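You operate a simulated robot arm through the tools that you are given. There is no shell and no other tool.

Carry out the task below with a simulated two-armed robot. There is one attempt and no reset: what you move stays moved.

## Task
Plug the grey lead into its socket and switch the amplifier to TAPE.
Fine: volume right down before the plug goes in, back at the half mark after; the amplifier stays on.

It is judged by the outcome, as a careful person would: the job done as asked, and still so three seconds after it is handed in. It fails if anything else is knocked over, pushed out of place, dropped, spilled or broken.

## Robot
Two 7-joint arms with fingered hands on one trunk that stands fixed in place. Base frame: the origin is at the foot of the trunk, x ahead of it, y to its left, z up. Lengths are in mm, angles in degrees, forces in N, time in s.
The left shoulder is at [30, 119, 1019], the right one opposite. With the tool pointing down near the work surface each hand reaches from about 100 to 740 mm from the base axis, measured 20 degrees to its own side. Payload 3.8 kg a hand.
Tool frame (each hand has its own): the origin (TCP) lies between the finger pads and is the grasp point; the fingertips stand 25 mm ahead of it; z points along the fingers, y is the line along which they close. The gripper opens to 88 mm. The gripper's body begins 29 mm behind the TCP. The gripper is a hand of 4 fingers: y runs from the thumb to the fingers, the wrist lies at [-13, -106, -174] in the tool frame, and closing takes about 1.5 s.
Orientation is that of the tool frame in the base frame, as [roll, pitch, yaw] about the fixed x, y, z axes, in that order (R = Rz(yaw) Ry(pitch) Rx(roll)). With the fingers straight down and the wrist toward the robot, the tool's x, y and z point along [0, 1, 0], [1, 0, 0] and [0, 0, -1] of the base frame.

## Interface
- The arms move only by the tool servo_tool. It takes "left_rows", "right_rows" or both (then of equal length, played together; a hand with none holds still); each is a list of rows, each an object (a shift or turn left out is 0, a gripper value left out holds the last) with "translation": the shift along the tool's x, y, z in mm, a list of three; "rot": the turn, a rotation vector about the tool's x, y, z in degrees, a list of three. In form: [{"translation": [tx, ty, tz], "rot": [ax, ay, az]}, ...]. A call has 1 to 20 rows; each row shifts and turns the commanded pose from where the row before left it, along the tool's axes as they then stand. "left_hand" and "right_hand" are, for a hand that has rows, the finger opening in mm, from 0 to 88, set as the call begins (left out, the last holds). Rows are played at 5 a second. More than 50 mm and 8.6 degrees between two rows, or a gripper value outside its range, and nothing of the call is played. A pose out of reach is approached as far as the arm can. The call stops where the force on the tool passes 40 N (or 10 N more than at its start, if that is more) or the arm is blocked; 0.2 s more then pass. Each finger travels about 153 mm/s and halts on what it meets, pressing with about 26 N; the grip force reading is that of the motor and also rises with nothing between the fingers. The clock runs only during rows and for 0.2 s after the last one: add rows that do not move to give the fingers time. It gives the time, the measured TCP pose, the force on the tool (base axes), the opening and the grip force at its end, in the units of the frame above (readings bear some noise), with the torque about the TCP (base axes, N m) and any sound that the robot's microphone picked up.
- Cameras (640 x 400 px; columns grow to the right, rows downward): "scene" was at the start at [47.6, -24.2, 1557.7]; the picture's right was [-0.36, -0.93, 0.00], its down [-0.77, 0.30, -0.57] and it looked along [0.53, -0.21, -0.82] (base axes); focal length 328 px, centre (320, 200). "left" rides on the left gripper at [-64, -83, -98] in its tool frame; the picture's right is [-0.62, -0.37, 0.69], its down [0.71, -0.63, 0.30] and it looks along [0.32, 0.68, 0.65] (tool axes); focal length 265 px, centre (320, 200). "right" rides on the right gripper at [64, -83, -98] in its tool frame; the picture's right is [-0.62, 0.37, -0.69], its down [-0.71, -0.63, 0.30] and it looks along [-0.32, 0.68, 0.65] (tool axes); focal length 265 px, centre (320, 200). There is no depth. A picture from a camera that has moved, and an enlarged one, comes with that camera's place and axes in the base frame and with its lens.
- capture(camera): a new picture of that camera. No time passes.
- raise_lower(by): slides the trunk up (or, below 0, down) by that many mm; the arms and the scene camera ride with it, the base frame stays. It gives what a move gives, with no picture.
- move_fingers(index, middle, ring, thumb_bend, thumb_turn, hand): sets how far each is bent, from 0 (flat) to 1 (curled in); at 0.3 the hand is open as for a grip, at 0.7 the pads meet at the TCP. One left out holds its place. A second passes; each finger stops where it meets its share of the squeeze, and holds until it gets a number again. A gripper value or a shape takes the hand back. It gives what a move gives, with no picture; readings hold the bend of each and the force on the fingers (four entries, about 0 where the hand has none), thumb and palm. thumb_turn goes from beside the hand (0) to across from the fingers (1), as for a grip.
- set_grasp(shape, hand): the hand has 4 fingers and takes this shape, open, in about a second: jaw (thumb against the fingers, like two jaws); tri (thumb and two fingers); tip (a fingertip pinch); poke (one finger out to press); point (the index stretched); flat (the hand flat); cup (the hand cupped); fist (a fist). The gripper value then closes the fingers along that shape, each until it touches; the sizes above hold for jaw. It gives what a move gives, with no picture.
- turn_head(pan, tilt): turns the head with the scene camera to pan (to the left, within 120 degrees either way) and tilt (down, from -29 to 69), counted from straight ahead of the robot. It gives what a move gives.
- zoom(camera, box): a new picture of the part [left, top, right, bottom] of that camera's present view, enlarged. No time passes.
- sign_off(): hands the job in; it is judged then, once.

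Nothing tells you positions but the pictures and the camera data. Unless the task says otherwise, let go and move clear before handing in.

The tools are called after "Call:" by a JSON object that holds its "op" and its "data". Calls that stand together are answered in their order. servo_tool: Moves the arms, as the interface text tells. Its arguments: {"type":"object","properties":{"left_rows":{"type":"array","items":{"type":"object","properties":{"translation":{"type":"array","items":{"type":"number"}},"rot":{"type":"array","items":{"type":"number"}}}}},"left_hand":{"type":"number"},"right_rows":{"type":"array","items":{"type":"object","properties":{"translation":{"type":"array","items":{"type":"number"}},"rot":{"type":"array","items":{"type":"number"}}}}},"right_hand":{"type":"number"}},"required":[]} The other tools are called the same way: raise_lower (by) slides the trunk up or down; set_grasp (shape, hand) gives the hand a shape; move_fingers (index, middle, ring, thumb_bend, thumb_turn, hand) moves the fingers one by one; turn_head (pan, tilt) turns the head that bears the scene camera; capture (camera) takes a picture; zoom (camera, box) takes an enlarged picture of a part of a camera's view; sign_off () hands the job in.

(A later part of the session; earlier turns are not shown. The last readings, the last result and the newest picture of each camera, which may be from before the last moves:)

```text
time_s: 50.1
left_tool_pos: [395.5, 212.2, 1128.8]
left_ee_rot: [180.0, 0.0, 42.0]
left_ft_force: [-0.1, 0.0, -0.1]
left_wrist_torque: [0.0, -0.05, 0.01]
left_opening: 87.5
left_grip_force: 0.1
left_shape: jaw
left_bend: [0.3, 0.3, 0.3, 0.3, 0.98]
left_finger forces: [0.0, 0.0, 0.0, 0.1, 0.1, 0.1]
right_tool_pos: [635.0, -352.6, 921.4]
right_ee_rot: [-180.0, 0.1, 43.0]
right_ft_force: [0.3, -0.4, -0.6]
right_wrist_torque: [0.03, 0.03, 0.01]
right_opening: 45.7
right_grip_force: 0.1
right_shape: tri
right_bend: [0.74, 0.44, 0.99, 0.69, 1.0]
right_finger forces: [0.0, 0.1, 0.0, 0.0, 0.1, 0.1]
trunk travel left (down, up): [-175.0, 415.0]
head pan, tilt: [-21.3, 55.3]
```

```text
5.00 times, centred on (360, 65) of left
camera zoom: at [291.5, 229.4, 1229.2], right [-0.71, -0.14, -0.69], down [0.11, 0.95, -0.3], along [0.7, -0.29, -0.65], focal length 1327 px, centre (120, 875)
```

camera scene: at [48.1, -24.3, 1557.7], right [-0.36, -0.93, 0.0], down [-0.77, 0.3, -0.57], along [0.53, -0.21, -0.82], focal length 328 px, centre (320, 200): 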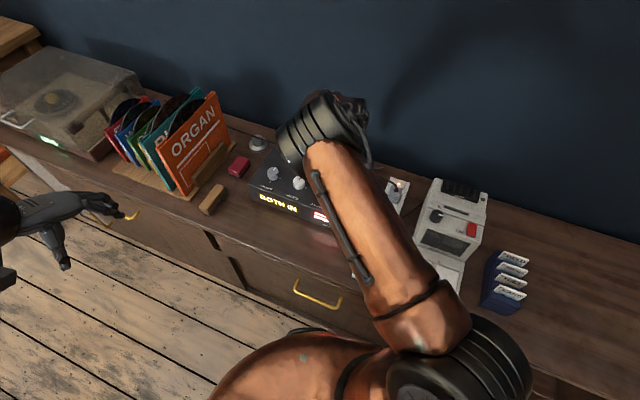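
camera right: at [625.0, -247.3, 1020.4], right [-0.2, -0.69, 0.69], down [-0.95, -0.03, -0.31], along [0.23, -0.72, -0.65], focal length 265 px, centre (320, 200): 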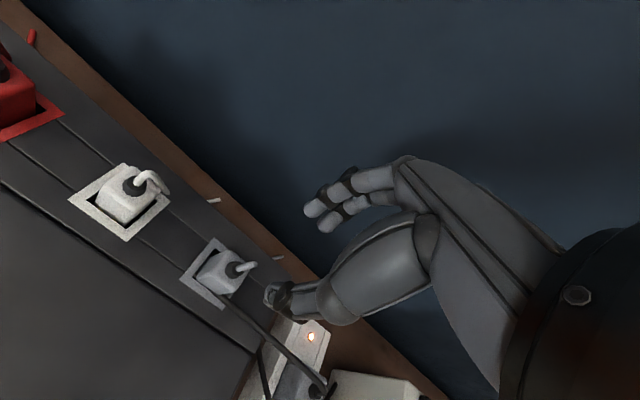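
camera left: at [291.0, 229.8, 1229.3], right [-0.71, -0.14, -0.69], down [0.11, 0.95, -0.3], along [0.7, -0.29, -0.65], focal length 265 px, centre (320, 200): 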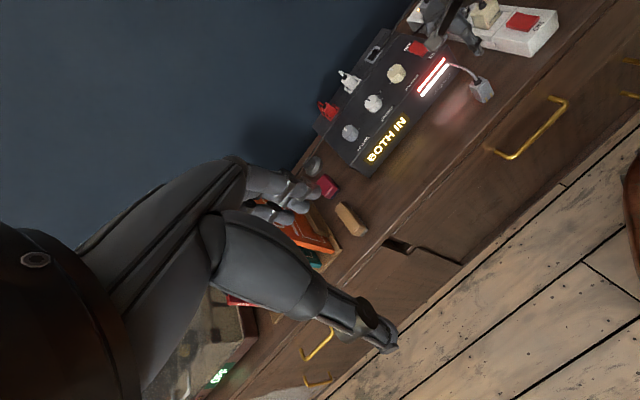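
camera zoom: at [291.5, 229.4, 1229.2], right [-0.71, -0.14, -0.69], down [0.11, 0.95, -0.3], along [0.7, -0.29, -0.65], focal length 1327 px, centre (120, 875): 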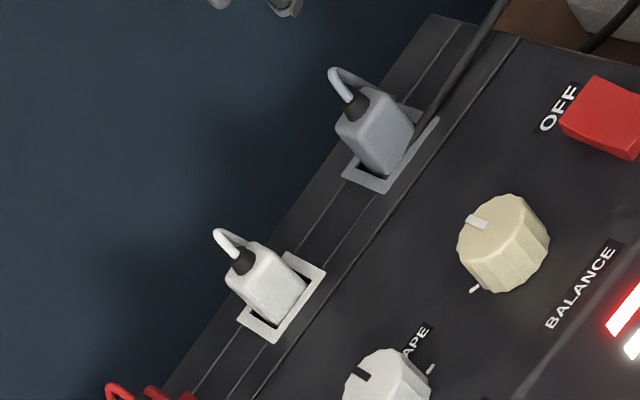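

The grey plug now looks much like the white one in its socket. I'll compare the two at the same scale.

Call:
{"op": "zoom", "data": {"camera": "left", "box": [360, 35, 390, 65]}}

Call:
{"op": "zoom", "data": {"camera": "left", "box": [337, 68, 367, 98]}}

Call:
{"op": "zoom", "data": {"camera": "right", "box": [50, 150, 290, 320]}}

Call:
{"op": "zoom", "data": {"camera": "left", "box": [330, 30, 470, 180]}}

```text
13.33 times, centred on (375, 50) of left
camera zoom: at [291.5, 229.4, 1229.2], right [-0.71, -0.14, -0.69], down [0.11, 0.95, -0.3], along [0.7, -0.29, -0.65], focal length 3539 px, centre (-413, 2200)
```

zoom: 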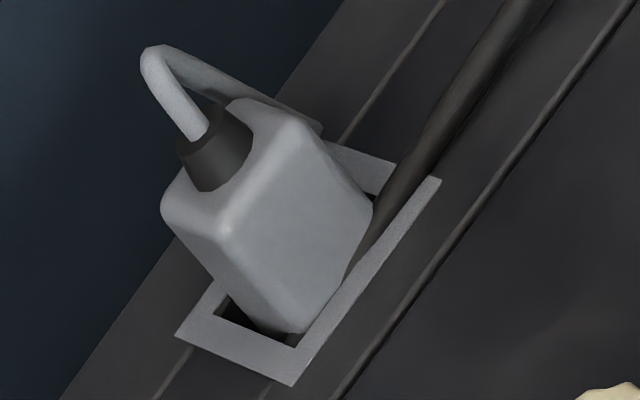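

```text
13.33 times, centred on (352, 83) of left
camera zoom: at [291.5, 229.4, 1229.2], right [-0.71, -0.14, -0.69], down [0.11, 0.95, -0.3], along [0.7, -0.29, -0.65], focal length 3539 px, centre (-107, 1760)
```

zoom: 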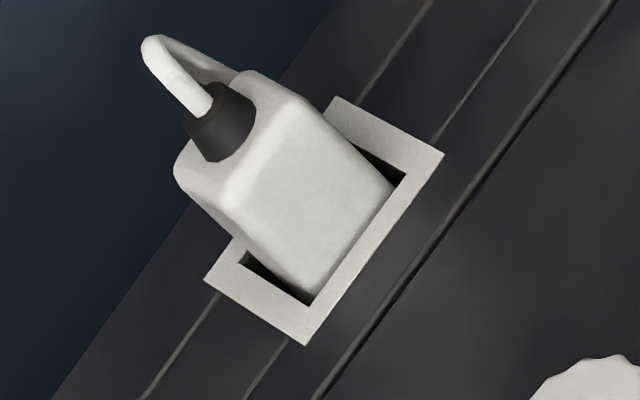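

```text
2.35 times, centred on (170, 235) of right
camera zoom: at [625.0, -247.3, 1020.4], right [-0.2, -0.69, 0.69], down [-0.95, -0.03, -0.31], along [0.23, -0.72, -0.65], focal length 624 px, centre (673, 118)
```

zoom: 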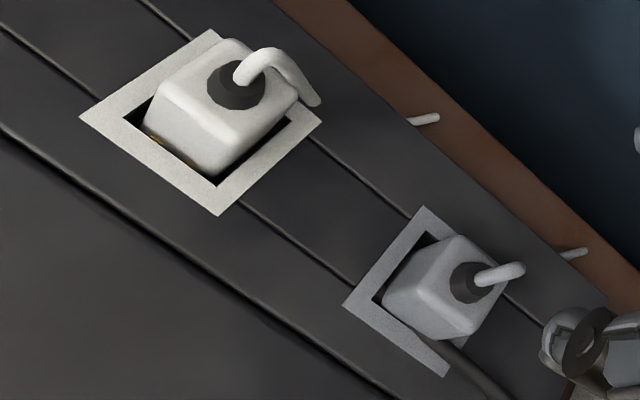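

```text
2.67 times, centred on (400, 105) of left
camera zoom: at [291.5, 229.4, 1229.2], right [-0.71, -0.14, -0.69], down [0.11, 0.95, -0.3], along [0.7, -0.29, -0.65], focal length 708 px, centre (107, 453)
```

zoom: 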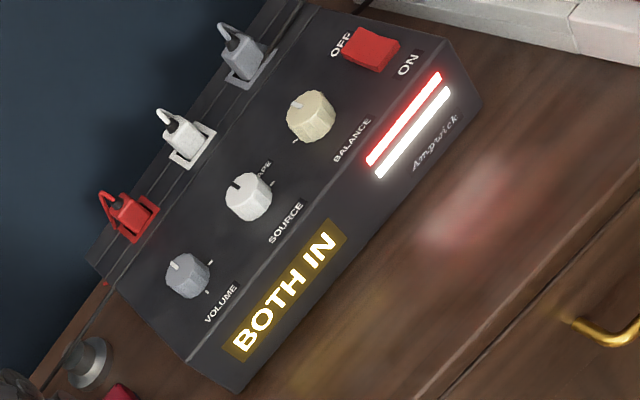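

The grey plug sits at least as deep as the white one. I'll look at the amplifier's front in detail for any sign of a third indicator.

Call:
{"op": "zoom", "data": {"camera": "left", "box": [405, 45, 465, 105]}}

Call:
{"op": "zoom", "data": {"camera": "left", "box": [350, 100, 430, 180]}}

Call:
{"op": "zoom", "data": {"camera": "right", "box": [170, 225, 260, 315]}}

Call:
{"op": "zoom", "data": {"camera": "right", "box": [60, 155, 180, 250]}}

```text
6.67 times, centred on (435, 75) of left
camera zoom: at [291.5, 229.4, 1229.2], right [-0.71, -0.14, -0.69], down [0.11, 0.95, -0.3], along [0.7, -0.29, -0.65], focal length 1769 px, centre (-447, 1033)
```

zoom: 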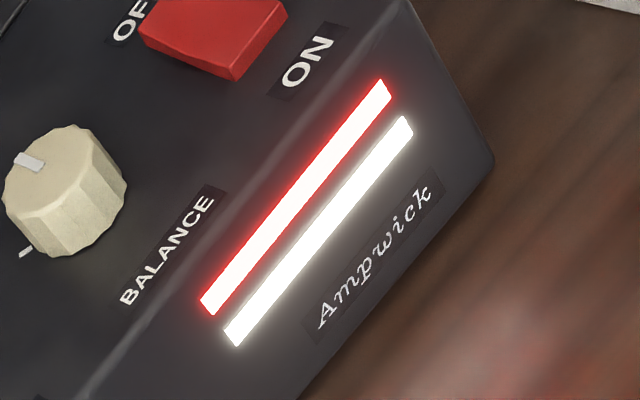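

```text
5.00 times, centred on (390, 140) of left
camera zoom: at [291.5, 229.4, 1229.2], right [-0.71, -0.14, -0.69], down [0.11, 0.95, -0.3], along [0.7, -0.29, -0.65], focal length 1327 px, centre (-30, 500)
```

zoom: 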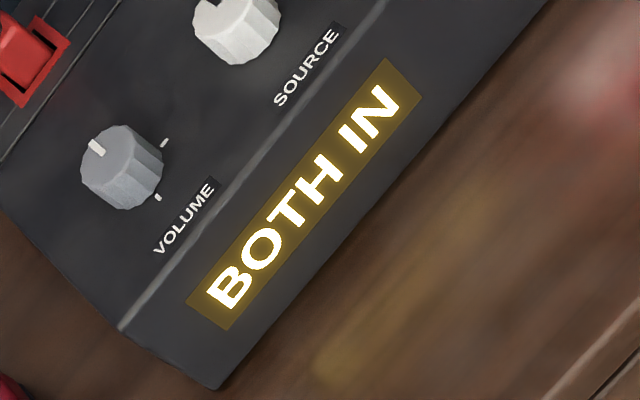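

```text
4.44 times, centred on (215, 270) of right
camera zoom: at [625.0, -247.3, 1020.4], right [-0.2, -0.69, 0.69], down [-0.95, -0.03, -0.31], along [0.23, -0.72, -0.65], focal length 1180 px, centre (787, -111)
```

zoom: 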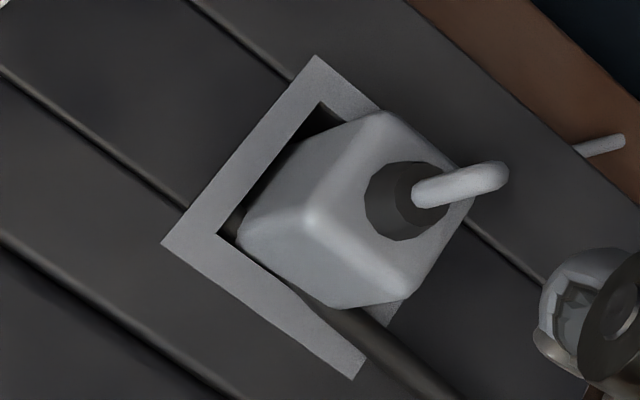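

```text
4.21 times, centred on (120, 202) of right
camera zoom: at [625.0, -247.3, 1020.4], right [-0.2, -0.69, 0.69], down [-0.95, -0.03, -0.31], along [0.23, -0.72, -0.65], focal length 1118 px, centre (1162, 190)
```

zoom: 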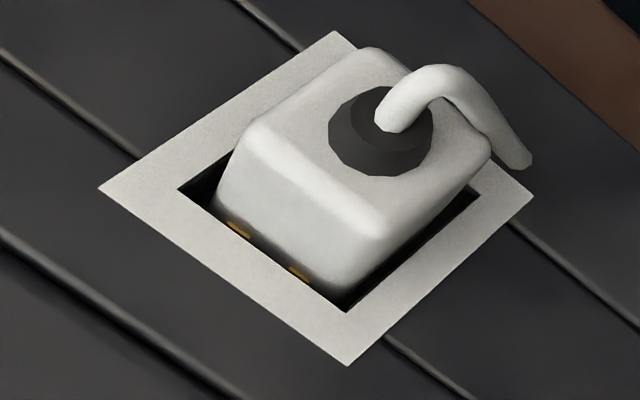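

The plug's seated depth is at least equal to the white one's. I'll switch SOURCE to TAPE while the volume is still down, so I'm moving the hand over the source knob, turned ready for a clockwise twist.

Call:
{"op": "servo_tool", "data": {"right_rows": [{"translation": [20.2, -28.5, 0]}, {"translation": [20.2, -28.5, 0]}, {"translation": [20.2, -28.5, 0]}, {"translation": [20.2, -28.6, 0]}, {"translation": [20.2, -28.6, 0]}, {"rot": [0, 0, -8]}, {"rot": [0, 0, -8]}, {"rot": [0, 0, -8]}, {"rot": [0, 0, -8]}, {"rot": [0, 0, -8]}, {"rot": [0, 0, -8]}, {"rot": [0, 0, -8]}, {"rot": [0, 0, -8]}, {"translation": [0, 0, 25]}, {"translation": [0, 0, 20]}, {"translation": [0, 0, 0]}], "right_hand": 66}}

Call:
{"op": "capture", "data": {"camera": "right"}}

Call:
{"op": "zoom", "data": {"camera": "left", "box": [300, 20, 480, 180]}}

```text
time_s: 53.5
left_tool_pos: [394.6, 211.1, 1128.2]
left_ee_rot: [179.9, 0.0, 41.9]
left_ft_force: [-0.8, -0.1, -0.1]
left_wrist_torque: [0.0, -0.03, 0.01]
left_opening: 87.4
left_grip_force: 0.1
left_shape: jaw
left_bend: [0.3, 0.3, 0.3, 0.3, 0.98]
left_finger forces: [0.1, 0.1, 0.0, 0.1, 0.0, 0.0]
right_tool_pos: [611.8, -178.1, 876.0]
right_ee_rot: [179.9, 0.2, 107.0]
right_ft_force: [0.4, -0.2, 0.4]
right_wrist_torque: [-0.01, -0.01, 0.01]
right_opening: 66.0
right_grip_force: 0.0
right_shape: tri
right_bend: [0.27, 0.36, 0.99, 0.54, 0.99]
right_finger forces: [0.0, 0.0, 0.0, 0.0, 0.1, 0.0]
trunk travel left (down, up): [-175.0, 415.0]
head pan, tilt: [-21.3, 55.3]
```

```text
taken
camera right: at [512.8, -140.9, 975.2], right [0.53, -0.49, 0.69], down [-0.39, -0.87, -0.3], along [0.75, -0.11, -0.65], focal length 265 px, centre (320, 200)
```

right: 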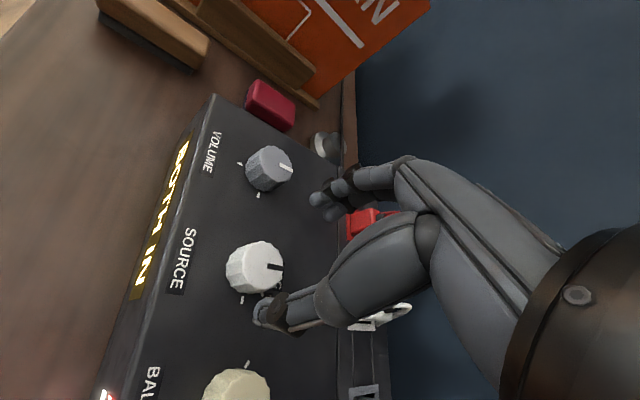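

```text
2.50 times, centred on (390, 100) of left
camera zoom: at [291.2, 229.6, 1229.3], right [-0.71, -0.14, -0.69], down [0.11, 0.95, -0.3], along [0.7, -0.29, -0.65], focal length 664 px, centre (145, 450)
```

zoom: 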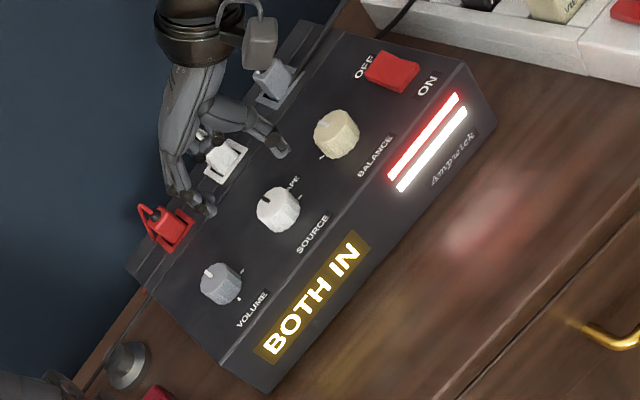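

I'll check the centring over the source knob.

Call:
{"op": "zoom", "data": {"camera": "right", "box": [210, 225, 310, 315]}}

```text
4.44 times, centred on (260, 270) of right
camera zoom: at [512.8, -140.9, 975.2], right [0.53, -0.49, 0.69], down [-0.39, -0.87, -0.3], along [0.75, -0.11, -0.65], focal length 1180 px, centre (587, -111)
```

zoom: 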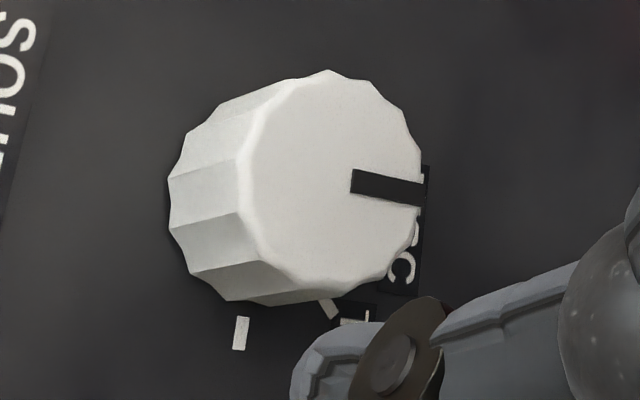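

The knob is about 3 mm nearer the thumb side. I'll correct, descend and close on it.

Call:
{"op": "servo_tool", "data": {"right_rows": [{"translation": [-1.5, -2.6, 0]}, {"translation": [0, 0, 16]}, {"translation": [0, 0, 16]}, {"translation": [0, 0, 12]}, {"translation": [0, 0, 7.5]}, {"translation": [0, 0, 0]}]}}

Call:
{"op": "zoom", "data": {"camera": "right", "box": [225, 170, 385, 340]}}

```text
time_s: 54.9
left_tool_pos: [395.0, 212.4, 1128.3]
left_ee_rot: [-180.0, 0.0, 42.0]
left_ft_force: [-0.5, 0.0, -0.3]
left_wrist_torque: [-0.01, -0.01, 0.01]
left_opening: 87.8
left_grip_force: 0.1
left_shape: jaw
left_bend: [0.3, 0.3, 0.3, 0.3, 0.98]
left_finger forces: [0.0, 0.0, 0.0, 0.1, 0.0, 0.1]
right_tool_pos: [611.5, -180.7, 825.0]
right_ee_rot: [179.8, 0.1, 106.8]
right_ft_force: [0.0, -0.1, -0.4]
right_wrist_torque: [0.03, -0.01, 0.01]
right_opening: 65.6
right_grip_force: 0.1
right_shape: tri
right_bend: [0.27, 0.36, 0.99, 0.54, 0.99]
right_finger forces: [0.0, 0.0, 0.1, 0.1, 0.1, 0.0]
trunk travel left (down, up): [-175.0, 415.0]
head pan, tilt: [-21.3, 55.3]
```

```text
2.35 times, centred on (305, 255) of right
camera zoom: at [510.9, -143.2, 923.6], right [0.53, -0.49, 0.69], down [-0.39, -0.87, -0.3], along [0.75, -0.11, -0.65], focal length 624 px, centre (355, 71)
```

zoom: 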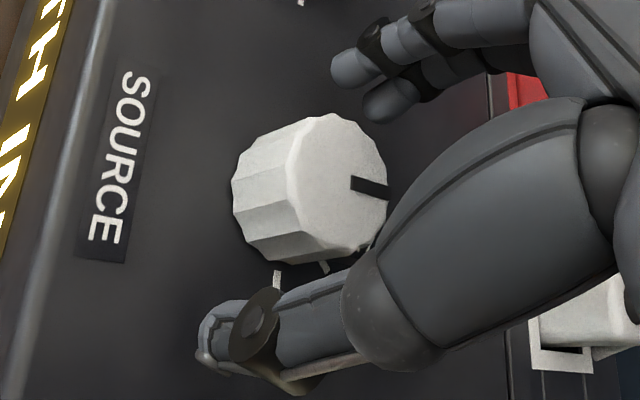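

Centred. I'll close and turn clockwise 45° in small steps.

Call:
{"op": "servo_tool", "data": {"right_rows": [{"translation": [0, 0, 0]}, {"translation": [0, 0, 0]}, {"translation": [0, 0, 0]}, {"translation": [0, 0, 0]}, {"translation": [0, 0, 0]}, {"rot": [0, 0, 5]}, {"rot": [0, 0, 5]}, {"rot": [0, 0, 5]}, {"rot": [0, 0, 5]}, {"translation": [0, 0, 0]}], "right_hand": 26}}

Call:
{"op": "zoom", "data": {"camera": "right", "box": [225, 170, 385, 340]}}

Call:
{"op": "zoom", "data": {"camera": "left", "box": [350, 75, 410, 130]}}

```text
time_s: 57.1
left_tool_pos: [394.9, 212.5, 1128.8]
left_ee_rot: [-180.0, 0.0, 42.0]
left_ft_force: [-0.7, -0.2, 0.3]
left_wrist_torque: [0.01, -0.02, 0.01]
left_opening: 87.5
left_grip_force: 0.1
left_shape: jaw
left_bend: [0.3, 0.3, 0.3, 0.3, 0.98]
left_finger forces: [0.0, 0.1, 0.0, 0.0, 0.0, 0.1]
right_tool_pos: [612.2, -179.5, 825.3]
right_ee_rot: [179.9, 0.0, 86.9]
right_ft_force: [1.1, 5.0, -0.2]
right_wrist_torque: [0.09, -0.02, 0.03]
right_opening: 25.9
right_grip_force: 26.0
right_shape: tri
right_bend: [0.74, 0.51, 1.0, 0.75, 1.0]
right_finger forces: [12.5, 12.4, 0.1, 0.0, 22.7, 0.1]
trunk travel left (down, up): [-175.0, 415.0]
head pan, tilt: [-21.3, 55.3]
```

```text
2.35 times, centred on (305, 255) of right
camera zoom: at [530.3, -110.8, 923.6], right [0.33, -0.64, 0.69], down [-0.67, -0.68, -0.31], along [0.67, -0.36, -0.65], focal length 624 px, centre (355, 71)
```

zoom: 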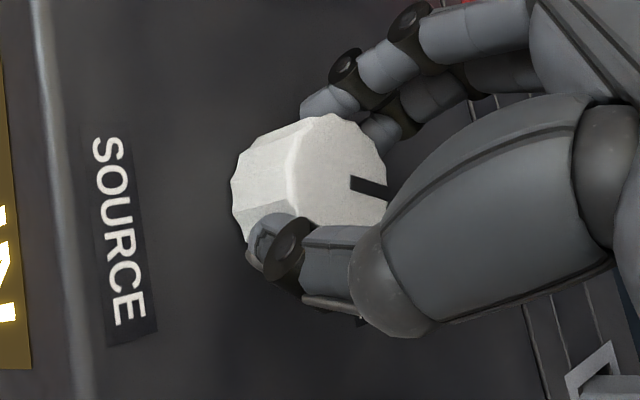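

```text
7.27 times, centred on (380, 102) of left
camera zoom: at [291.4, 229.9, 1229.2], right [-0.71, -0.14, -0.69], down [0.11, 0.95, -0.3], along [0.7, -0.29, -0.65], focal length 1930 px, centre (-116, 909)
```

zoom: 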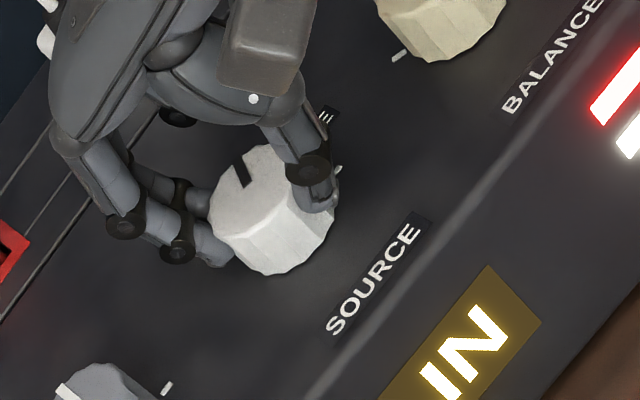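

It turns with the hand. I'll go the remaining 25° and then check the pointer.

Call:
{"op": "servo_tool", "data": {"right_rows": [{"rot": [0, 0, 5]}, {"rot": [0, 0, 5]}, {"rot": [0, 0, 5]}, {"rot": [0, 0, 5]}, {"rot": [0, 0, 5]}, {"translation": [0, 0, 0]}]}}

Call:
{"op": "zoom", "data": {"camera": "right", "box": [225, 170, 385, 340]}}

Call:
{"op": "zoom", "data": {"camera": "left", "box": [350, 75, 410, 130]}}

```text
time_s: 58.5
left_tool_pos: [395.0, 211.6, 1129.3]
left_ee_rot: [179.9, 0.0, 42.0]
left_ft_force: [0.0, 0.2, -0.3]
left_wrist_torque: [-0.01, 0.0, -0.01]
left_opening: 87.6
left_grip_force: 0.0
left_shape: jaw
left_bend: [0.3, 0.3, 0.3, 0.3, 0.98]
left_finger forces: [0.0, 0.1, 0.1, 0.0, 0.0, 0.1]
right_tool_pos: [612.4, -179.6, 824.7]
right_ee_rot: [179.9, -0.1, 62.0]
right_ft_force: [5.4, 4.3, 2.1]
right_wrist_torque: [0.07, -0.14, 0.05]
right_opening: 25.8
right_grip_force: 26.5
right_shape: tri
right_bend: [0.74, 0.52, 1.0, 0.75, 1.0]
right_finger forces: [14.7, 12.2, 0.0, 0.1, 23.4, 0.0]
trunk travel left (down, up): [-175.0, 415.0]
head pan, tilt: [-21.3, 55.3]
```

```text
2.35 times, centred on (305, 255) of right
camera zoom: at [567.0, -83.9, 923.7], right [0.03, -0.72, 0.69], down [-0.89, -0.33, -0.31], along [0.45, -0.61, -0.65], focal length 624 px, centre (355, 71)
```

zoom: 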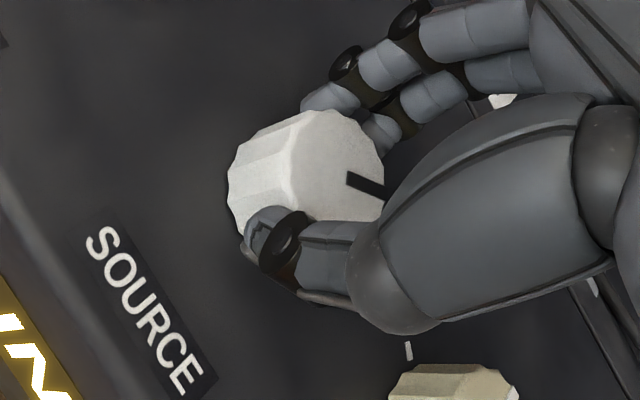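

```text
7.27 times, centred on (380, 102) of left
camera zoom: at [291.7, 229.9, 1229.1], right [-0.71, -0.14, -0.69], down [0.11, 0.95, -0.3], along [0.7, -0.29, -0.65], focal length 1930 px, centre (-116, 909)
```

zoom: 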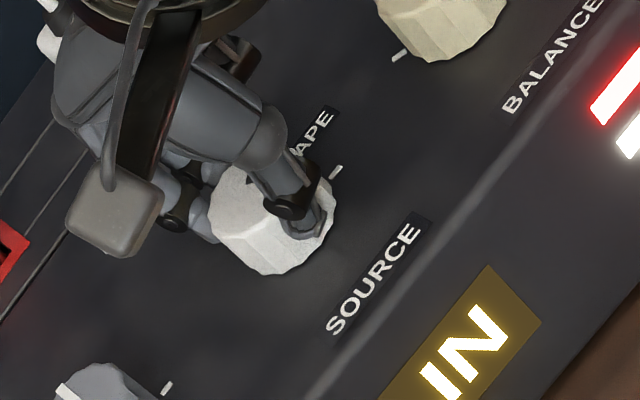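

The turn is about 45°. I'll release and lift clear to read the pointer.

Call:
{"op": "servo_tool", "data": {"right_rows": [{"translation": [0, 0, 0]}, {"translation": [0, 0, 0]}, {"translation": [0, 0, 0]}, {"translation": [0, 0, -12]}, {"translation": [0, 0, -20]}, {"translation": [0, 0, -25]}, {"translation": [0, 0, -40]}, {"translation": [0, 0, 0]}], "right_hand": 66}}

Call:
{"op": "zoom", "data": {"camera": "left", "box": [350, 75, 410, 130]}}

Call:
{"op": "zoom", "data": {"camera": "right", "box": [170, 225, 280, 320]}}

Call:
{"op": "capture", "data": {"camera": "left"}}

```text
time_s: 60.3
left_tool_pos: [395.5, 210.9, 1129.8]
left_ee_rot: [-179.9, -0.1, 42.0]
left_ft_force: [0.1, 1.0, 0.5]
left_wrist_torque: [-0.01, 0.0, 0.01]
left_opening: 87.5
left_grip_force: 0.0
left_shape: jaw
left_bend: [0.3, 0.3, 0.3, 0.3, 0.98]
left_finger forces: [0.1, 0.0, 0.0, 0.0, 0.1, 0.0]
right_tool_pos: [610.0, -181.3, 921.8]
right_ee_rot: [-179.9, 0.0, 61.9]
right_ft_force: [0.9, 0.0, 0.0]
right_wrist_torque: [-0.02, 0.03, 0.02]
right_opening: 65.4
right_grip_force: 0.0
right_shape: tri
right_bend: [0.27, 0.36, 0.99, 0.54, 0.99]
right_finger forces: [0.0, 0.0, 0.0, 0.1, 0.0, 0.0]
trunk travel left (down, up): [-175.0, 415.0]
head pan, tilt: [-21.3, 55.3]
```

```text
7.27 times, centred on (380, 102) of left
camera zoom: at [291.7, 229.4, 1229.2], right [-0.71, -0.14, -0.69], down [0.11, 0.95, -0.3], along [0.7, -0.29, -0.65], focal length 1930 px, centre (-116, 909)
```

zoom: 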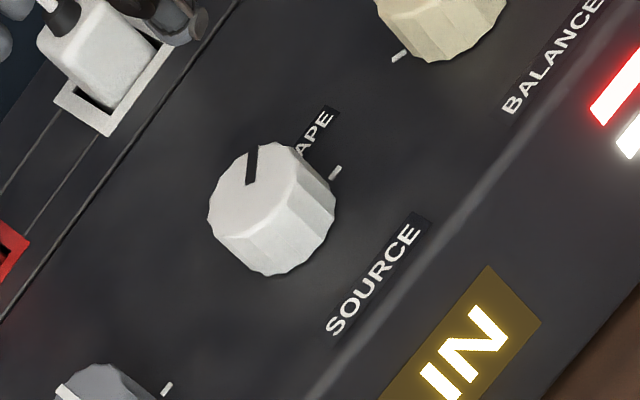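

```text
4.21 times, centred on (225, 272) of right
camera zoom: at [565.6, -84.3, 1020.3], right [0.03, -0.72, 0.69], down [-0.89, -0.33, -0.3], along [0.45, -0.61, -0.65], focal length 1118 px, centre (720, -105)
```

zoom: 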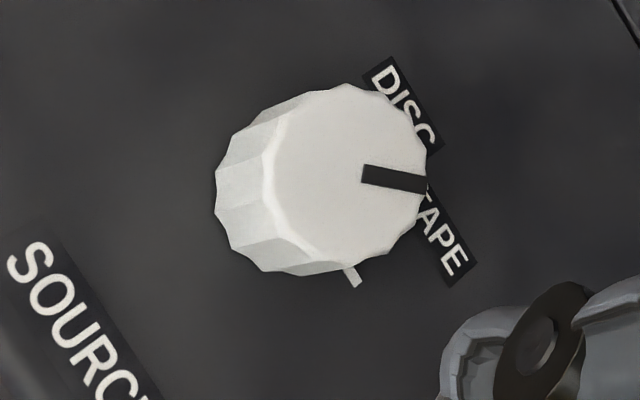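

```text
taken
camera left: at [291.7, 229.4, 1229.2], right [-0.71, -0.14, -0.69], down [0.11, 0.95, -0.3], along [0.7, -0.29, -0.65], focal length 265 px, centre (320, 200)
```

left: 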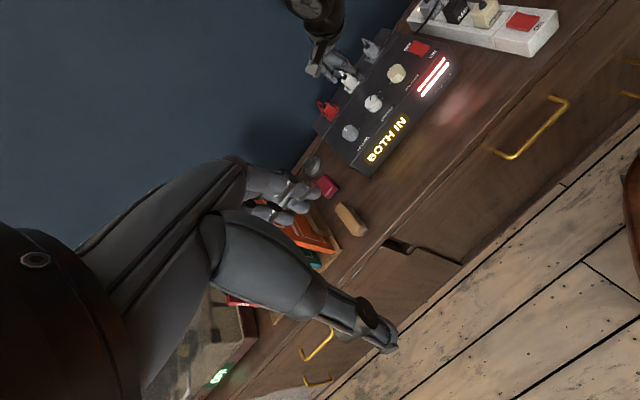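

SOURCE now points to TAPE, within about 2°. Next is the volume: I'll move over that knob, rotated counter-clockwise so I can turn 90° clockwise in one grip.

Call:
{"op": "servo_tool", "data": {"right_rows": [{"translation": [27.7, 8.4, 0]}, {"translation": [27.7, 8.4, 0]}, {"translation": [27.7, 8.3, 20]}, {"translation": [0, 0, 28]}, {"rot": [0, 0, -7.4]}, {"rot": [0, 0, -7.4]}, {"rot": [0, 0, -7.4]}, {"rot": [0, 0, -7.4]}, {"rot": [0, 0, -7.4]}, {"rot": [0, 0, -7.4]}, {"rot": [0, 0, -7.4]}, {"rot": [0, 0, -7.4]}, {"rot": [0, 0, -7.4]}, {"rot": [0, 0, -7.4]}, {"translation": [0, 0, 0]}, {"translation": [0, 0, 0]}]}}

Call:
{"op": "zoom", "data": {"camera": "right", "box": [210, 200, 310, 300]}}

Call:
{"op": "zoom", "data": {"camera": "left", "box": [300, 20, 480, 180]}}

```text
time_s: 63.7
left_tool_pos: [395.5, 211.4, 1129.6]
left_ee_rot: [179.9, 0.0, 42.0]
left_ft_force: [0.3, -0.9, 0.1]
left_wrist_torque: [-0.02, 0.03, 0.0]
left_opening: 87.4
left_grip_force: 0.1
left_shape: jaw
left_bend: [0.3, 0.3, 0.3, 0.3, 0.98]
left_finger forces: [0.0, 0.0, 0.0, 0.0, 0.0, 0.0]
right_tool_pos: [672.7, -119.4, 872.7]
right_ee_rot: [179.9, 0.1, 136.0]
right_ft_force: [-0.1, 0.3, 0.3]
right_wrist_torque: [0.03, 0.0, 0.03]
right_opening: 65.9
right_grip_force: 0.0
right_shape: tri
right_bend: [0.27, 0.36, 0.99, 0.54, 0.99]
right_finger forces: [0.1, 0.1, 0.0, 0.1, 0.0, 0.1]
trunk travel left (down, up): [-175.0, 415.0]
head pan, tilt: [-21.3, 55.3]
```

```text
4.00 times, centred on (260, 250) of right
camera zoom: at [566.5, -134.2, 972.4], right [0.7, -0.17, 0.69], down [0.08, -0.95, -0.3], along [0.71, 0.27, -0.65], focal length 1062 px, centre (560, 0)
```

zoom: 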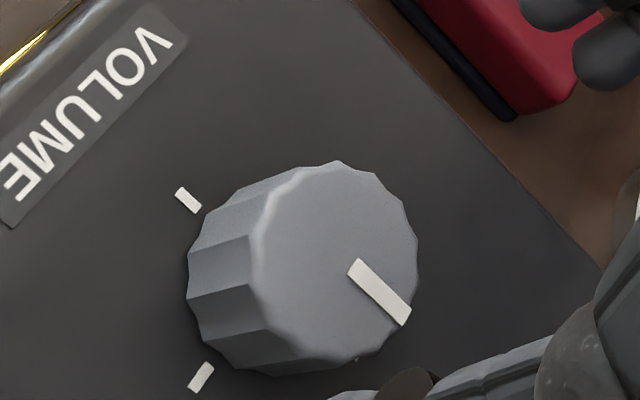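

```text
2.50 times, centred on (390, 100) of left
camera zoom: at [291.4, 229.4, 1229.3], right [-0.71, -0.14, -0.69], down [0.11, 0.95, -0.3], along [0.7, -0.29, -0.65], focal length 664 px, centre (145, 450)
```

zoom: 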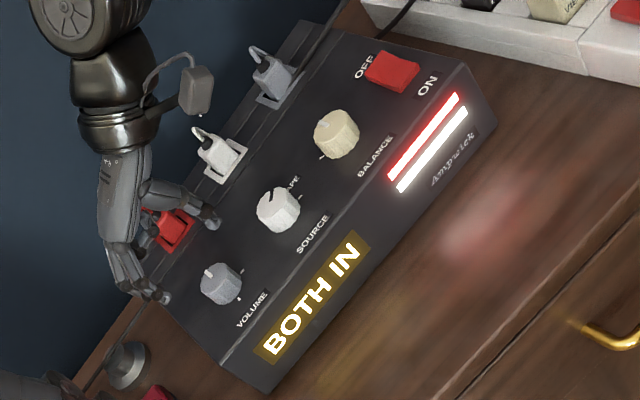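

The knob is a couple of millimetres towards the thumb side. I'll correct and lower around it.

Call:
{"op": "servo_tool", "data": {"right_rows": [{"translation": [0.3, -2.5, 0]}, {"translation": [0, 0, 16]}, {"translation": [0, 0, 16]}, {"translation": [0, 0, 10]}, {"translation": [0, 0, 6]}, {"translation": [0, 0, 0]}]}}

Call:
{"op": "zoom", "data": {"camera": "right", "box": [225, 170, 385, 340]}}

```text
time_s: 65.1
left_tool_pos: [395.1, 211.5, 1128.8]
left_ee_rot: [-179.9, 0.0, 42.0]
left_ft_force: [-0.1, 0.5, -0.3]
left_wrist_torque: [0.02, 0.01, -0.03]
left_opening: 87.5
left_grip_force: 0.2
left_shape: jaw
left_bend: [0.3, 0.3, 0.3, 0.3, 0.98]
left_finger forces: [0.0, 0.0, 0.1, 0.0, 0.0, 0.1]
right_tool_pos: [670.3, -120.6, 825.7]
right_ee_rot: [180.0, 0.0, 135.9]
right_ft_force: [0.0, -0.3, 0.1]
right_wrist_torque: [0.02, -0.01, -0.02]
right_opening: 65.7
right_grip_force: 0.1
right_shape: tri
right_bend: [0.27, 0.36, 0.99, 0.54, 0.99]
right_finger forces: [0.0, 0.1, 0.0, 0.0, 0.0, 0.1]
trunk travel left (down, up): [-175.0, 415.0]
head pan, tilt: [-21.3, 55.3]
```

```text
2.35 times, centred on (305, 255) of right
camera zoom: at [564.6, -135.6, 924.2], right [0.7, -0.17, 0.69], down [0.08, -0.95, -0.3], along [0.71, 0.27, -0.65], focal length 624 px, centre (355, 71)
```

zoom: 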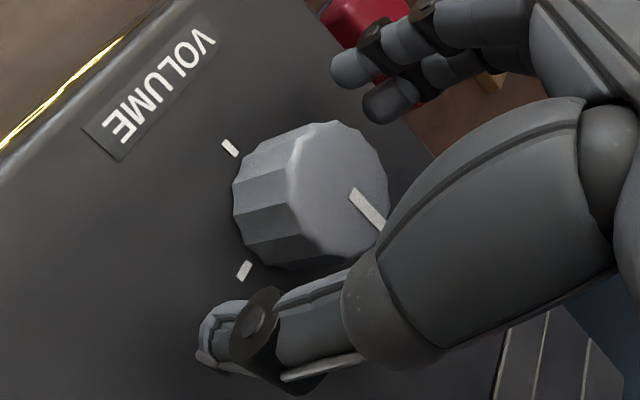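

Centred. I'll close and turn clockwise 45° first.

Call:
{"op": "servo_tool", "data": {"right_rows": [{"translation": [0, 0, 0]}, {"translation": [0, 0, 0]}, {"translation": [0, 0, 0]}, {"translation": [0, 0, 0]}, {"translation": [0, 0, 0]}, {"rot": [0, 0, 6]}, {"rot": [0, 0, 6]}, {"rot": [0, 0, 6]}, {"rot": [0, 0, 6]}, {"rot": [0, 0, 6]}, {"rot": [0, 0, 6]}, {"rot": [0, 0, 6]}, {"rot": [0, 0, 6]}, {"translation": [0, 0, 0]}], "right_hand": 26}}

Call:
{"op": "zoom", "data": {"camera": "right", "box": [225, 170, 385, 340]}}

Call:
{"op": "zoom", "data": {"camera": "left", "box": [345, 115, 385, 150]}}

```text
time_s: 68.1
left_tool_pos: [395.0, 212.5, 1128.4]
left_ee_rot: [179.9, 0.0, 42.0]
left_ft_force: [-1.1, -0.3, 1.2]
left_wrist_torque: [0.02, -0.04, 0.0]
left_opening: 87.7
left_grip_force: 0.0
left_shape: jaw
left_bend: [0.3, 0.3, 0.3, 0.3, 0.98]
left_finger forces: [0.0, 0.0, 0.1, 0.1, 0.1, 0.0]
right_tool_pos: [672.5, -119.1, 825.7]
right_ee_rot: [179.9, 0.0, 87.9]
right_ft_force: [5.9, 7.4, -1.3]
right_wrist_torque: [0.15, -0.19, -0.01]
right_opening: 25.0
right_grip_force: 26.2
right_shape: tri
right_bend: [0.74, 0.52, 1.0, 0.75, 1.0]
right_finger forces: [14.8, 14.1, 0.0, 0.0, 22.4, 0.1]
trunk travel left (down, up): [-175.0, 415.0]
head pan, tilt: [-21.3, 55.3]
```

```text
2.35 times, centred on (305, 255) of right
camera zoom: at [589.2, -52.0, 924.5], right [0.34, -0.63, 0.69], down [-0.66, -0.69, -0.31], along [0.67, -0.35, -0.65], focal length 624 px, centre (355, 71)
```

zoom: 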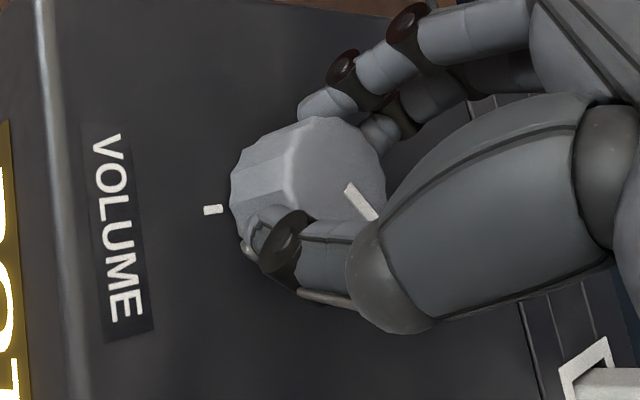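

```text
11.43 times, centred on (365, 132) of left
camera zoom: at [292.0, 230.1, 1229.0], right [-0.71, -0.14, -0.69], down [0.11, 0.95, -0.3], along [0.7, -0.29, -0.65], focal length 3033 px, centre (-194, 971)
```

zoom: 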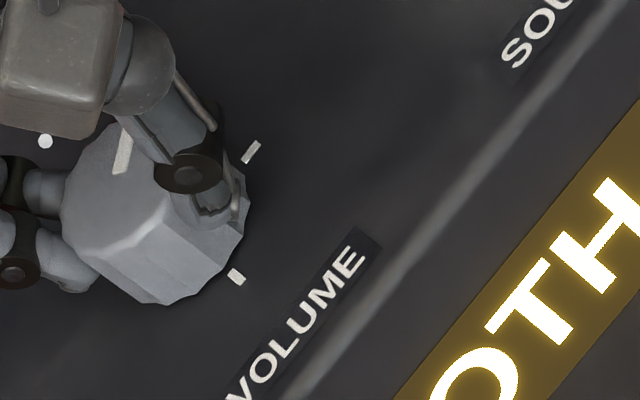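

About halfway. I'll ease the side load and turn the remaining ~42°.

Call:
{"op": "servo_tool", "data": {"right_rows": [{"translation": [1.0, 0.8, 0], "rot": [0, 0, 6]}, {"rot": [0, 0, 6]}, {"rot": [0, 0, 6]}, {"rot": [0, 0, 6]}, {"rot": [0, 0, 6]}, {"rot": [0, 0, 6]}, {"rot": [0, 0, 5]}, {"translation": [0, 0, 0]}]}}

Call:
{"op": "zoom", "data": {"camera": "right", "box": [225, 170, 385, 340]}}

Call:
{"op": "zoom", "data": {"camera": "left", "box": [345, 115, 385, 150]}}

```text
time_s: 69.9
left_tool_pos: [396.7, 211.9, 1128.2]
left_ee_rot: [-180.0, 0.0, 42.1]
left_ft_force: [0.6, -0.1, -0.3]
left_wrist_torque: [0.02, 0.02, -0.02]
left_opening: 87.6
left_grip_force: 0.0
left_shape: jaw
left_bend: [0.3, 0.3, 0.3, 0.3, 0.98]
left_finger forces: [0.1, 0.1, 0.0, 0.0, 0.0, 0.1]
right_tool_pos: [672.2, -118.9, 825.0]
right_ee_rot: [179.8, -0.1, 46.8]
right_ft_force: [12.8, 3.1, 1.6]
right_wrist_torque: [-0.03, -0.25, 0.09]
right_opening: 25.0
right_grip_force: 26.2
right_shape: tri
right_bend: [0.74, 0.52, 1.0, 0.76, 0.98]
right_finger forces: [16.2, 13.8, 0.1, 0.1, 22.8, 0.0]
trunk travel left (down, up): [-175.0, 415.0]
head pan, tilt: [-21.3, 55.3]
```

```text
2.35 times, centred on (305, 255) of right
camera zoom: at [654.1, -15.1, 924.5], right [-0.16, -0.7, 0.69], down [-0.95, -0.09, -0.31], along [0.28, -0.7, -0.65], focal length 624 px, centre (355, 71)
```

zoom: 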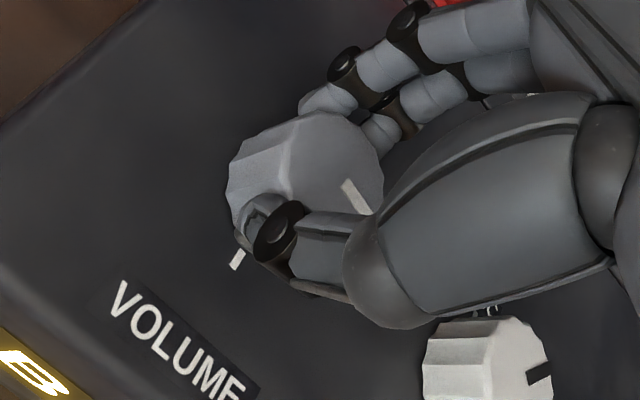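

```text
11.43 times, centred on (365, 132) of left
camera zoom: at [292.5, 229.9, 1228.9], right [-0.71, -0.14, -0.69], down [0.11, 0.95, -0.3], along [0.7, -0.29, -0.65], focal length 3033 px, centre (-194, 971)
```

zoom: 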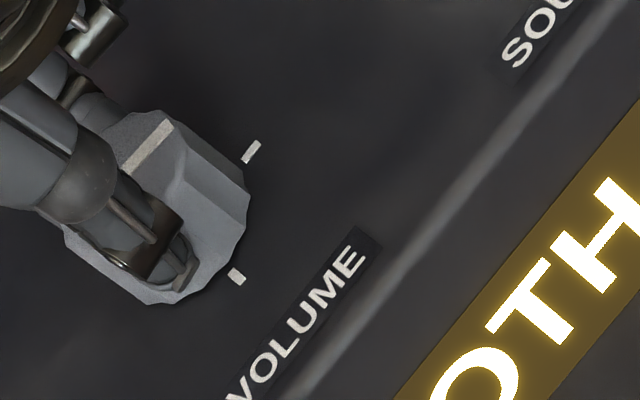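

The pointer looks very near the middle (right-hand) mark. I'll release and lift to read it unobstructed.

Call:
{"op": "servo_tool", "data": {"right_rows": [{"translation": [0, 0, 0]}, {"translation": [0, 0, 0]}, {"translation": [0, 0, 0]}, {"translation": [0, 0, -12]}, {"translation": [0, 0, -20]}, {"translation": [0, 0, -20]}, {"translation": [0, 0, -40]}, {"translation": [0, 0, 0]}], "right_hand": 66}}

Call:
{"op": "zoom", "data": {"camera": "left", "box": [345, 115, 385, 150]}}

Call:
{"op": "zoom", "data": {"camera": "right", "box": [170, 225, 280, 320]}}

```text
time_s: 71.7
left_tool_pos: [395.0, 211.7, 1129.4]
left_ee_rot: [-180.0, 0.0, 42.1]
left_ft_force: [-0.2, -0.3, 0.1]
left_wrist_torque: [0.03, 0.01, -0.01]
left_opening: 87.6
left_grip_force: 0.2
left_shape: jaw
left_bend: [0.3, 0.3, 0.3, 0.3, 0.98]
left_finger forces: [0.0, 0.0, 0.0, 0.0, 0.0, 0.0]
right_tool_pos: [671.9, -119.7, 917.6]
right_ee_rot: [-180.0, 0.0, 46.9]
right_ft_force: [-1.6, 0.0, -0.2]
right_wrist_torque: [-0.04, -0.01, 0.01]
right_opening: 65.8
right_grip_force: 0.1
right_shape: tri
right_bend: [0.27, 0.36, 0.99, 0.54, 0.99]
right_finger forces: [0.1, 0.0, 0.0, 0.1, 0.1, 0.0]
trunk travel left (down, up): [-175.0, 415.0]
head pan, tilt: [-21.3, 55.3]
```

```text
11.43 times, centred on (365, 132) of left
camera zoom: at [291.7, 229.5, 1229.2], right [-0.71, -0.14, -0.69], down [0.11, 0.95, -0.3], along [0.7, -0.29, -0.65], focal length 3033 px, centre (-194, 971)
```

zoom: 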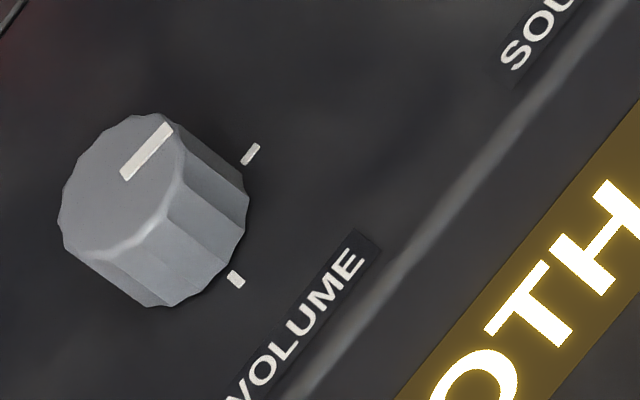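

```text
4.21 times, centred on (225, 272) of right
camera zoom: at [653.3, -14.9, 1016.2], right [-0.15, -0.7, 0.69], down [-0.95, -0.09, -0.3], along [0.28, -0.7, -0.65], focal length 1118 px, centre (720, -105)
```

zoom: 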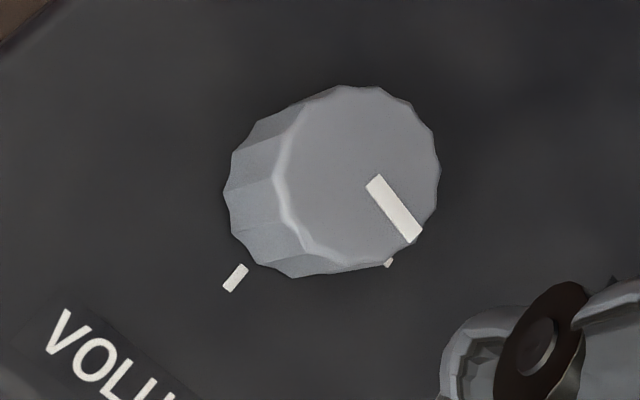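

Both cameras agree the pointer has gone roughly 10° past the half mark. I'll regrip and ease it back.

Call:
{"op": "servo_tool", "data": {"right_rows": [{"rot": [0, 0, -8]}, {"rot": [0, 0, -7]}, {"translation": [0, 0.8, 30]}, {"translation": [0, 0, 30]}, {"translation": [0, 0, 20]}, {"translation": [0, 0, 12]}, {"translation": [0, 0, 0]}]}}

Call:
{"op": "zoom", "data": {"camera": "right", "box": [225, 170, 385, 340]}}

```text
time_s: 73.3
left_tool_pos: [394.5, 211.6, 1129.4]
left_ee_rot: [179.9, 0.0, 42.0]
left_ft_force: [-0.3, 0.8, 1.0]
left_wrist_torque: [0.0, 0.01, 0.0]
left_opening: 87.3
left_grip_force: 0.1
left_shape: jaw
left_bend: [0.3, 0.3, 0.3, 0.3, 0.98]
left_finger forces: [0.0, 0.0, 0.0, 0.1, 0.0, 0.1]
right_tool_pos: [671.7, -119.3, 824.3]
right_ee_rot: [179.9, 0.0, 62.0]
right_ft_force: [-0.6, 0.4, -0.8]
right_wrist_torque: [0.02, -0.03, -0.02]
right_opening: 65.9
right_grip_force: 0.0
right_shape: tri
right_bend: [0.27, 0.36, 0.99, 0.54, 0.99]
right_finger forces: [0.1, 0.0, 0.0, 0.1, 0.0, 0.1]
trunk travel left (down, up): [-175.0, 415.0]
head pan, tilt: [-21.3, 55.3]
```

```text
2.35 times, centred on (305, 255) of right
camera zoom: at [627.4, -23.9, 924.1], right [0.03, -0.72, 0.69], down [-0.89, -0.33, -0.31], along [0.45, -0.61, -0.65], focal length 624 px, centre (355, 71)
```

zoom: 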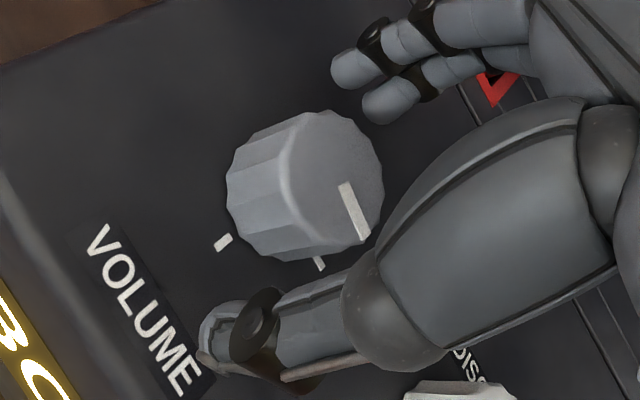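

I'll close and turn back counter-clockwise about 8°.

Call:
{"op": "servo_tool", "data": {"right_rows": [{"translation": [0, 0, 0]}, {"translation": [0, 0, 0]}, {"translation": [0, 0, 0]}, {"translation": [0, 0, 0]}, {"translation": [0, 0, 0]}, {"translation": [0, 0, 0]}], "right_hand": 26}}

Call:
{"op": "zoom", "data": {"camera": "right", "box": [260, 200, 340, 285]}}

Call:
{"op": "servo_tool", "data": {"right_rows": [{"rot": [0, 0, -4]}, {"rot": [0, 0, -4]}, {"translation": [0, 0, 0]}, {"translation": [0, 0, 0]}]}}

Call:
{"op": "zoom", "data": {"camera": "right", "box": [260, 200, 340, 285]}}

Call:
{"op": "zoom", "data": {"camera": "left", "box": [345, 115, 385, 150]}}

```text
time_s: 74.7
left_tool_pos: [394.3, 211.6, 1129.2]
left_ee_rot: [-179.9, 0.1, 42.0]
left_ft_force: [-1.2, -1.0, 0.7]
left_wrist_torque: [-0.06, -0.04, -0.04]
left_opening: 87.7
left_grip_force: 0.1
left_shape: jaw
left_bend: [0.3, 0.3, 0.3, 0.3, 0.98]
left_finger forces: [0.1, 0.0, 0.0, 0.0, 0.0, 0.0]
right_tool_pos: [672.2, -120.7, 826.0]
right_ee_rot: [179.9, 0.0, 61.9]
right_ft_force: [0.5, 0.2, -1.1]
right_wrist_torque: [0.01, 0.0, -0.01]
right_opening: 26.1
right_grip_force: 25.9
right_shape: tri
right_bend: [0.74, 0.52, 1.0, 0.74, 1.0]
right_finger forces: [11.6, 11.9, 0.0, 0.0, 23.2, 0.1]
trunk travel left (down, up): [-175.0, 415.0]
head pan, tilt: [-21.3, 55.3]
```

```text
4.71 times, centred on (300, 242) of right
camera zoom: at [627.6, -24.0, 924.2], right [0.03, -0.72, 0.69], down [-0.89, -0.33, -0.31], along [0.45, -0.61, -0.65], focal length 1249 px, centre (414, 0)
```

zoom: 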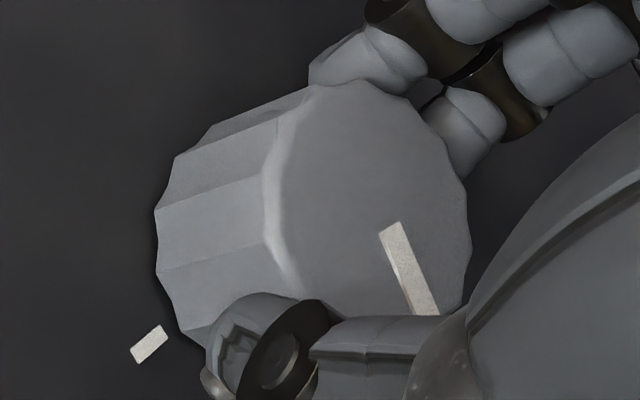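

```text
time_s: 75.7
left_tool_pos: [394.1, 212.1, 1128.5]
left_ee_rot: [180.0, -0.1, 42.0]
left_ft_force: [0.4, 0.4, -0.7]
left_wrist_torque: [-0.01, 0.01, -0.02]
left_opening: 87.4
left_grip_force: 0.1
left_shape: jaw
left_bend: [0.3, 0.3, 0.3, 0.3, 0.98]
left_finger forces: [0.0, 0.0, 0.1, 0.0, 0.0, 0.0]
right_tool_pos: [672.3, -120.3, 825.1]
right_ee_rot: [180.0, 0.0, 69.9]
right_ft_force: [-0.5, -1.1, -2.6]
right_wrist_torque: [-0.01, -0.02, -0.02]
right_opening: 26.2
right_grip_force: 26.0
right_shape: tri
right_bend: [0.74, 0.52, 1.0, 0.74, 1.0]
right_finger forces: [11.6, 12.1, 0.0, 0.0, 23.8, 0.0]
trunk travel left (down, up): [-175.0, 415.0]
head pan, tilt: [-21.3, 55.3]
```

```text
4.71 times, centred on (300, 242) of right
camera zoom: at [614.6, -31.3, 924.3], right [0.13, -0.71, 0.69], down [-0.84, -0.46, -0.3], along [0.53, -0.54, -0.65], focal length 1249 px, centre (414, 0)
```

zoom: 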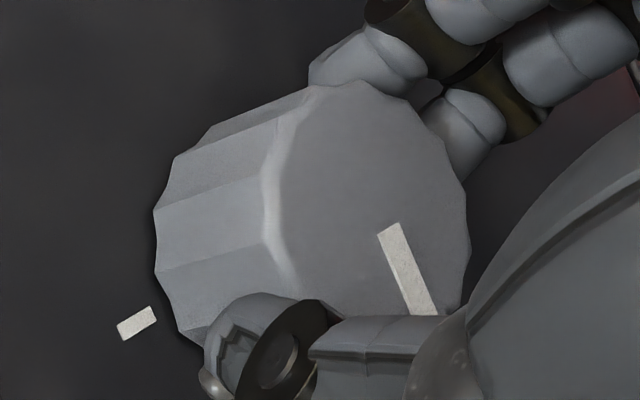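

```text
11.43 times, centred on (365, 132) of left
camera zoom: at [291.5, 229.4, 1229.2], right [-0.71, -0.14, -0.69], down [0.11, 0.95, -0.3], along [0.7, -0.29, -0.65], focal length 3033 px, centre (-194, 971)
```

zoom: 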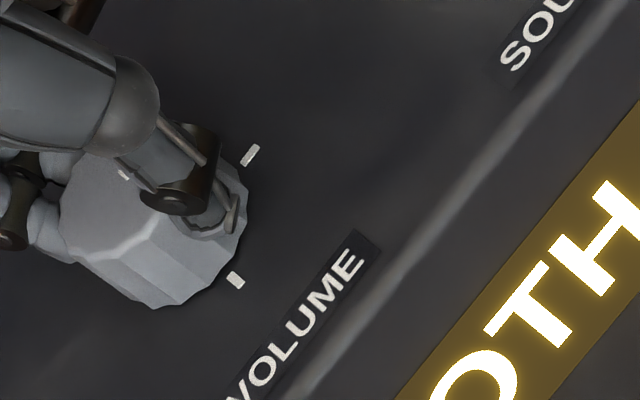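

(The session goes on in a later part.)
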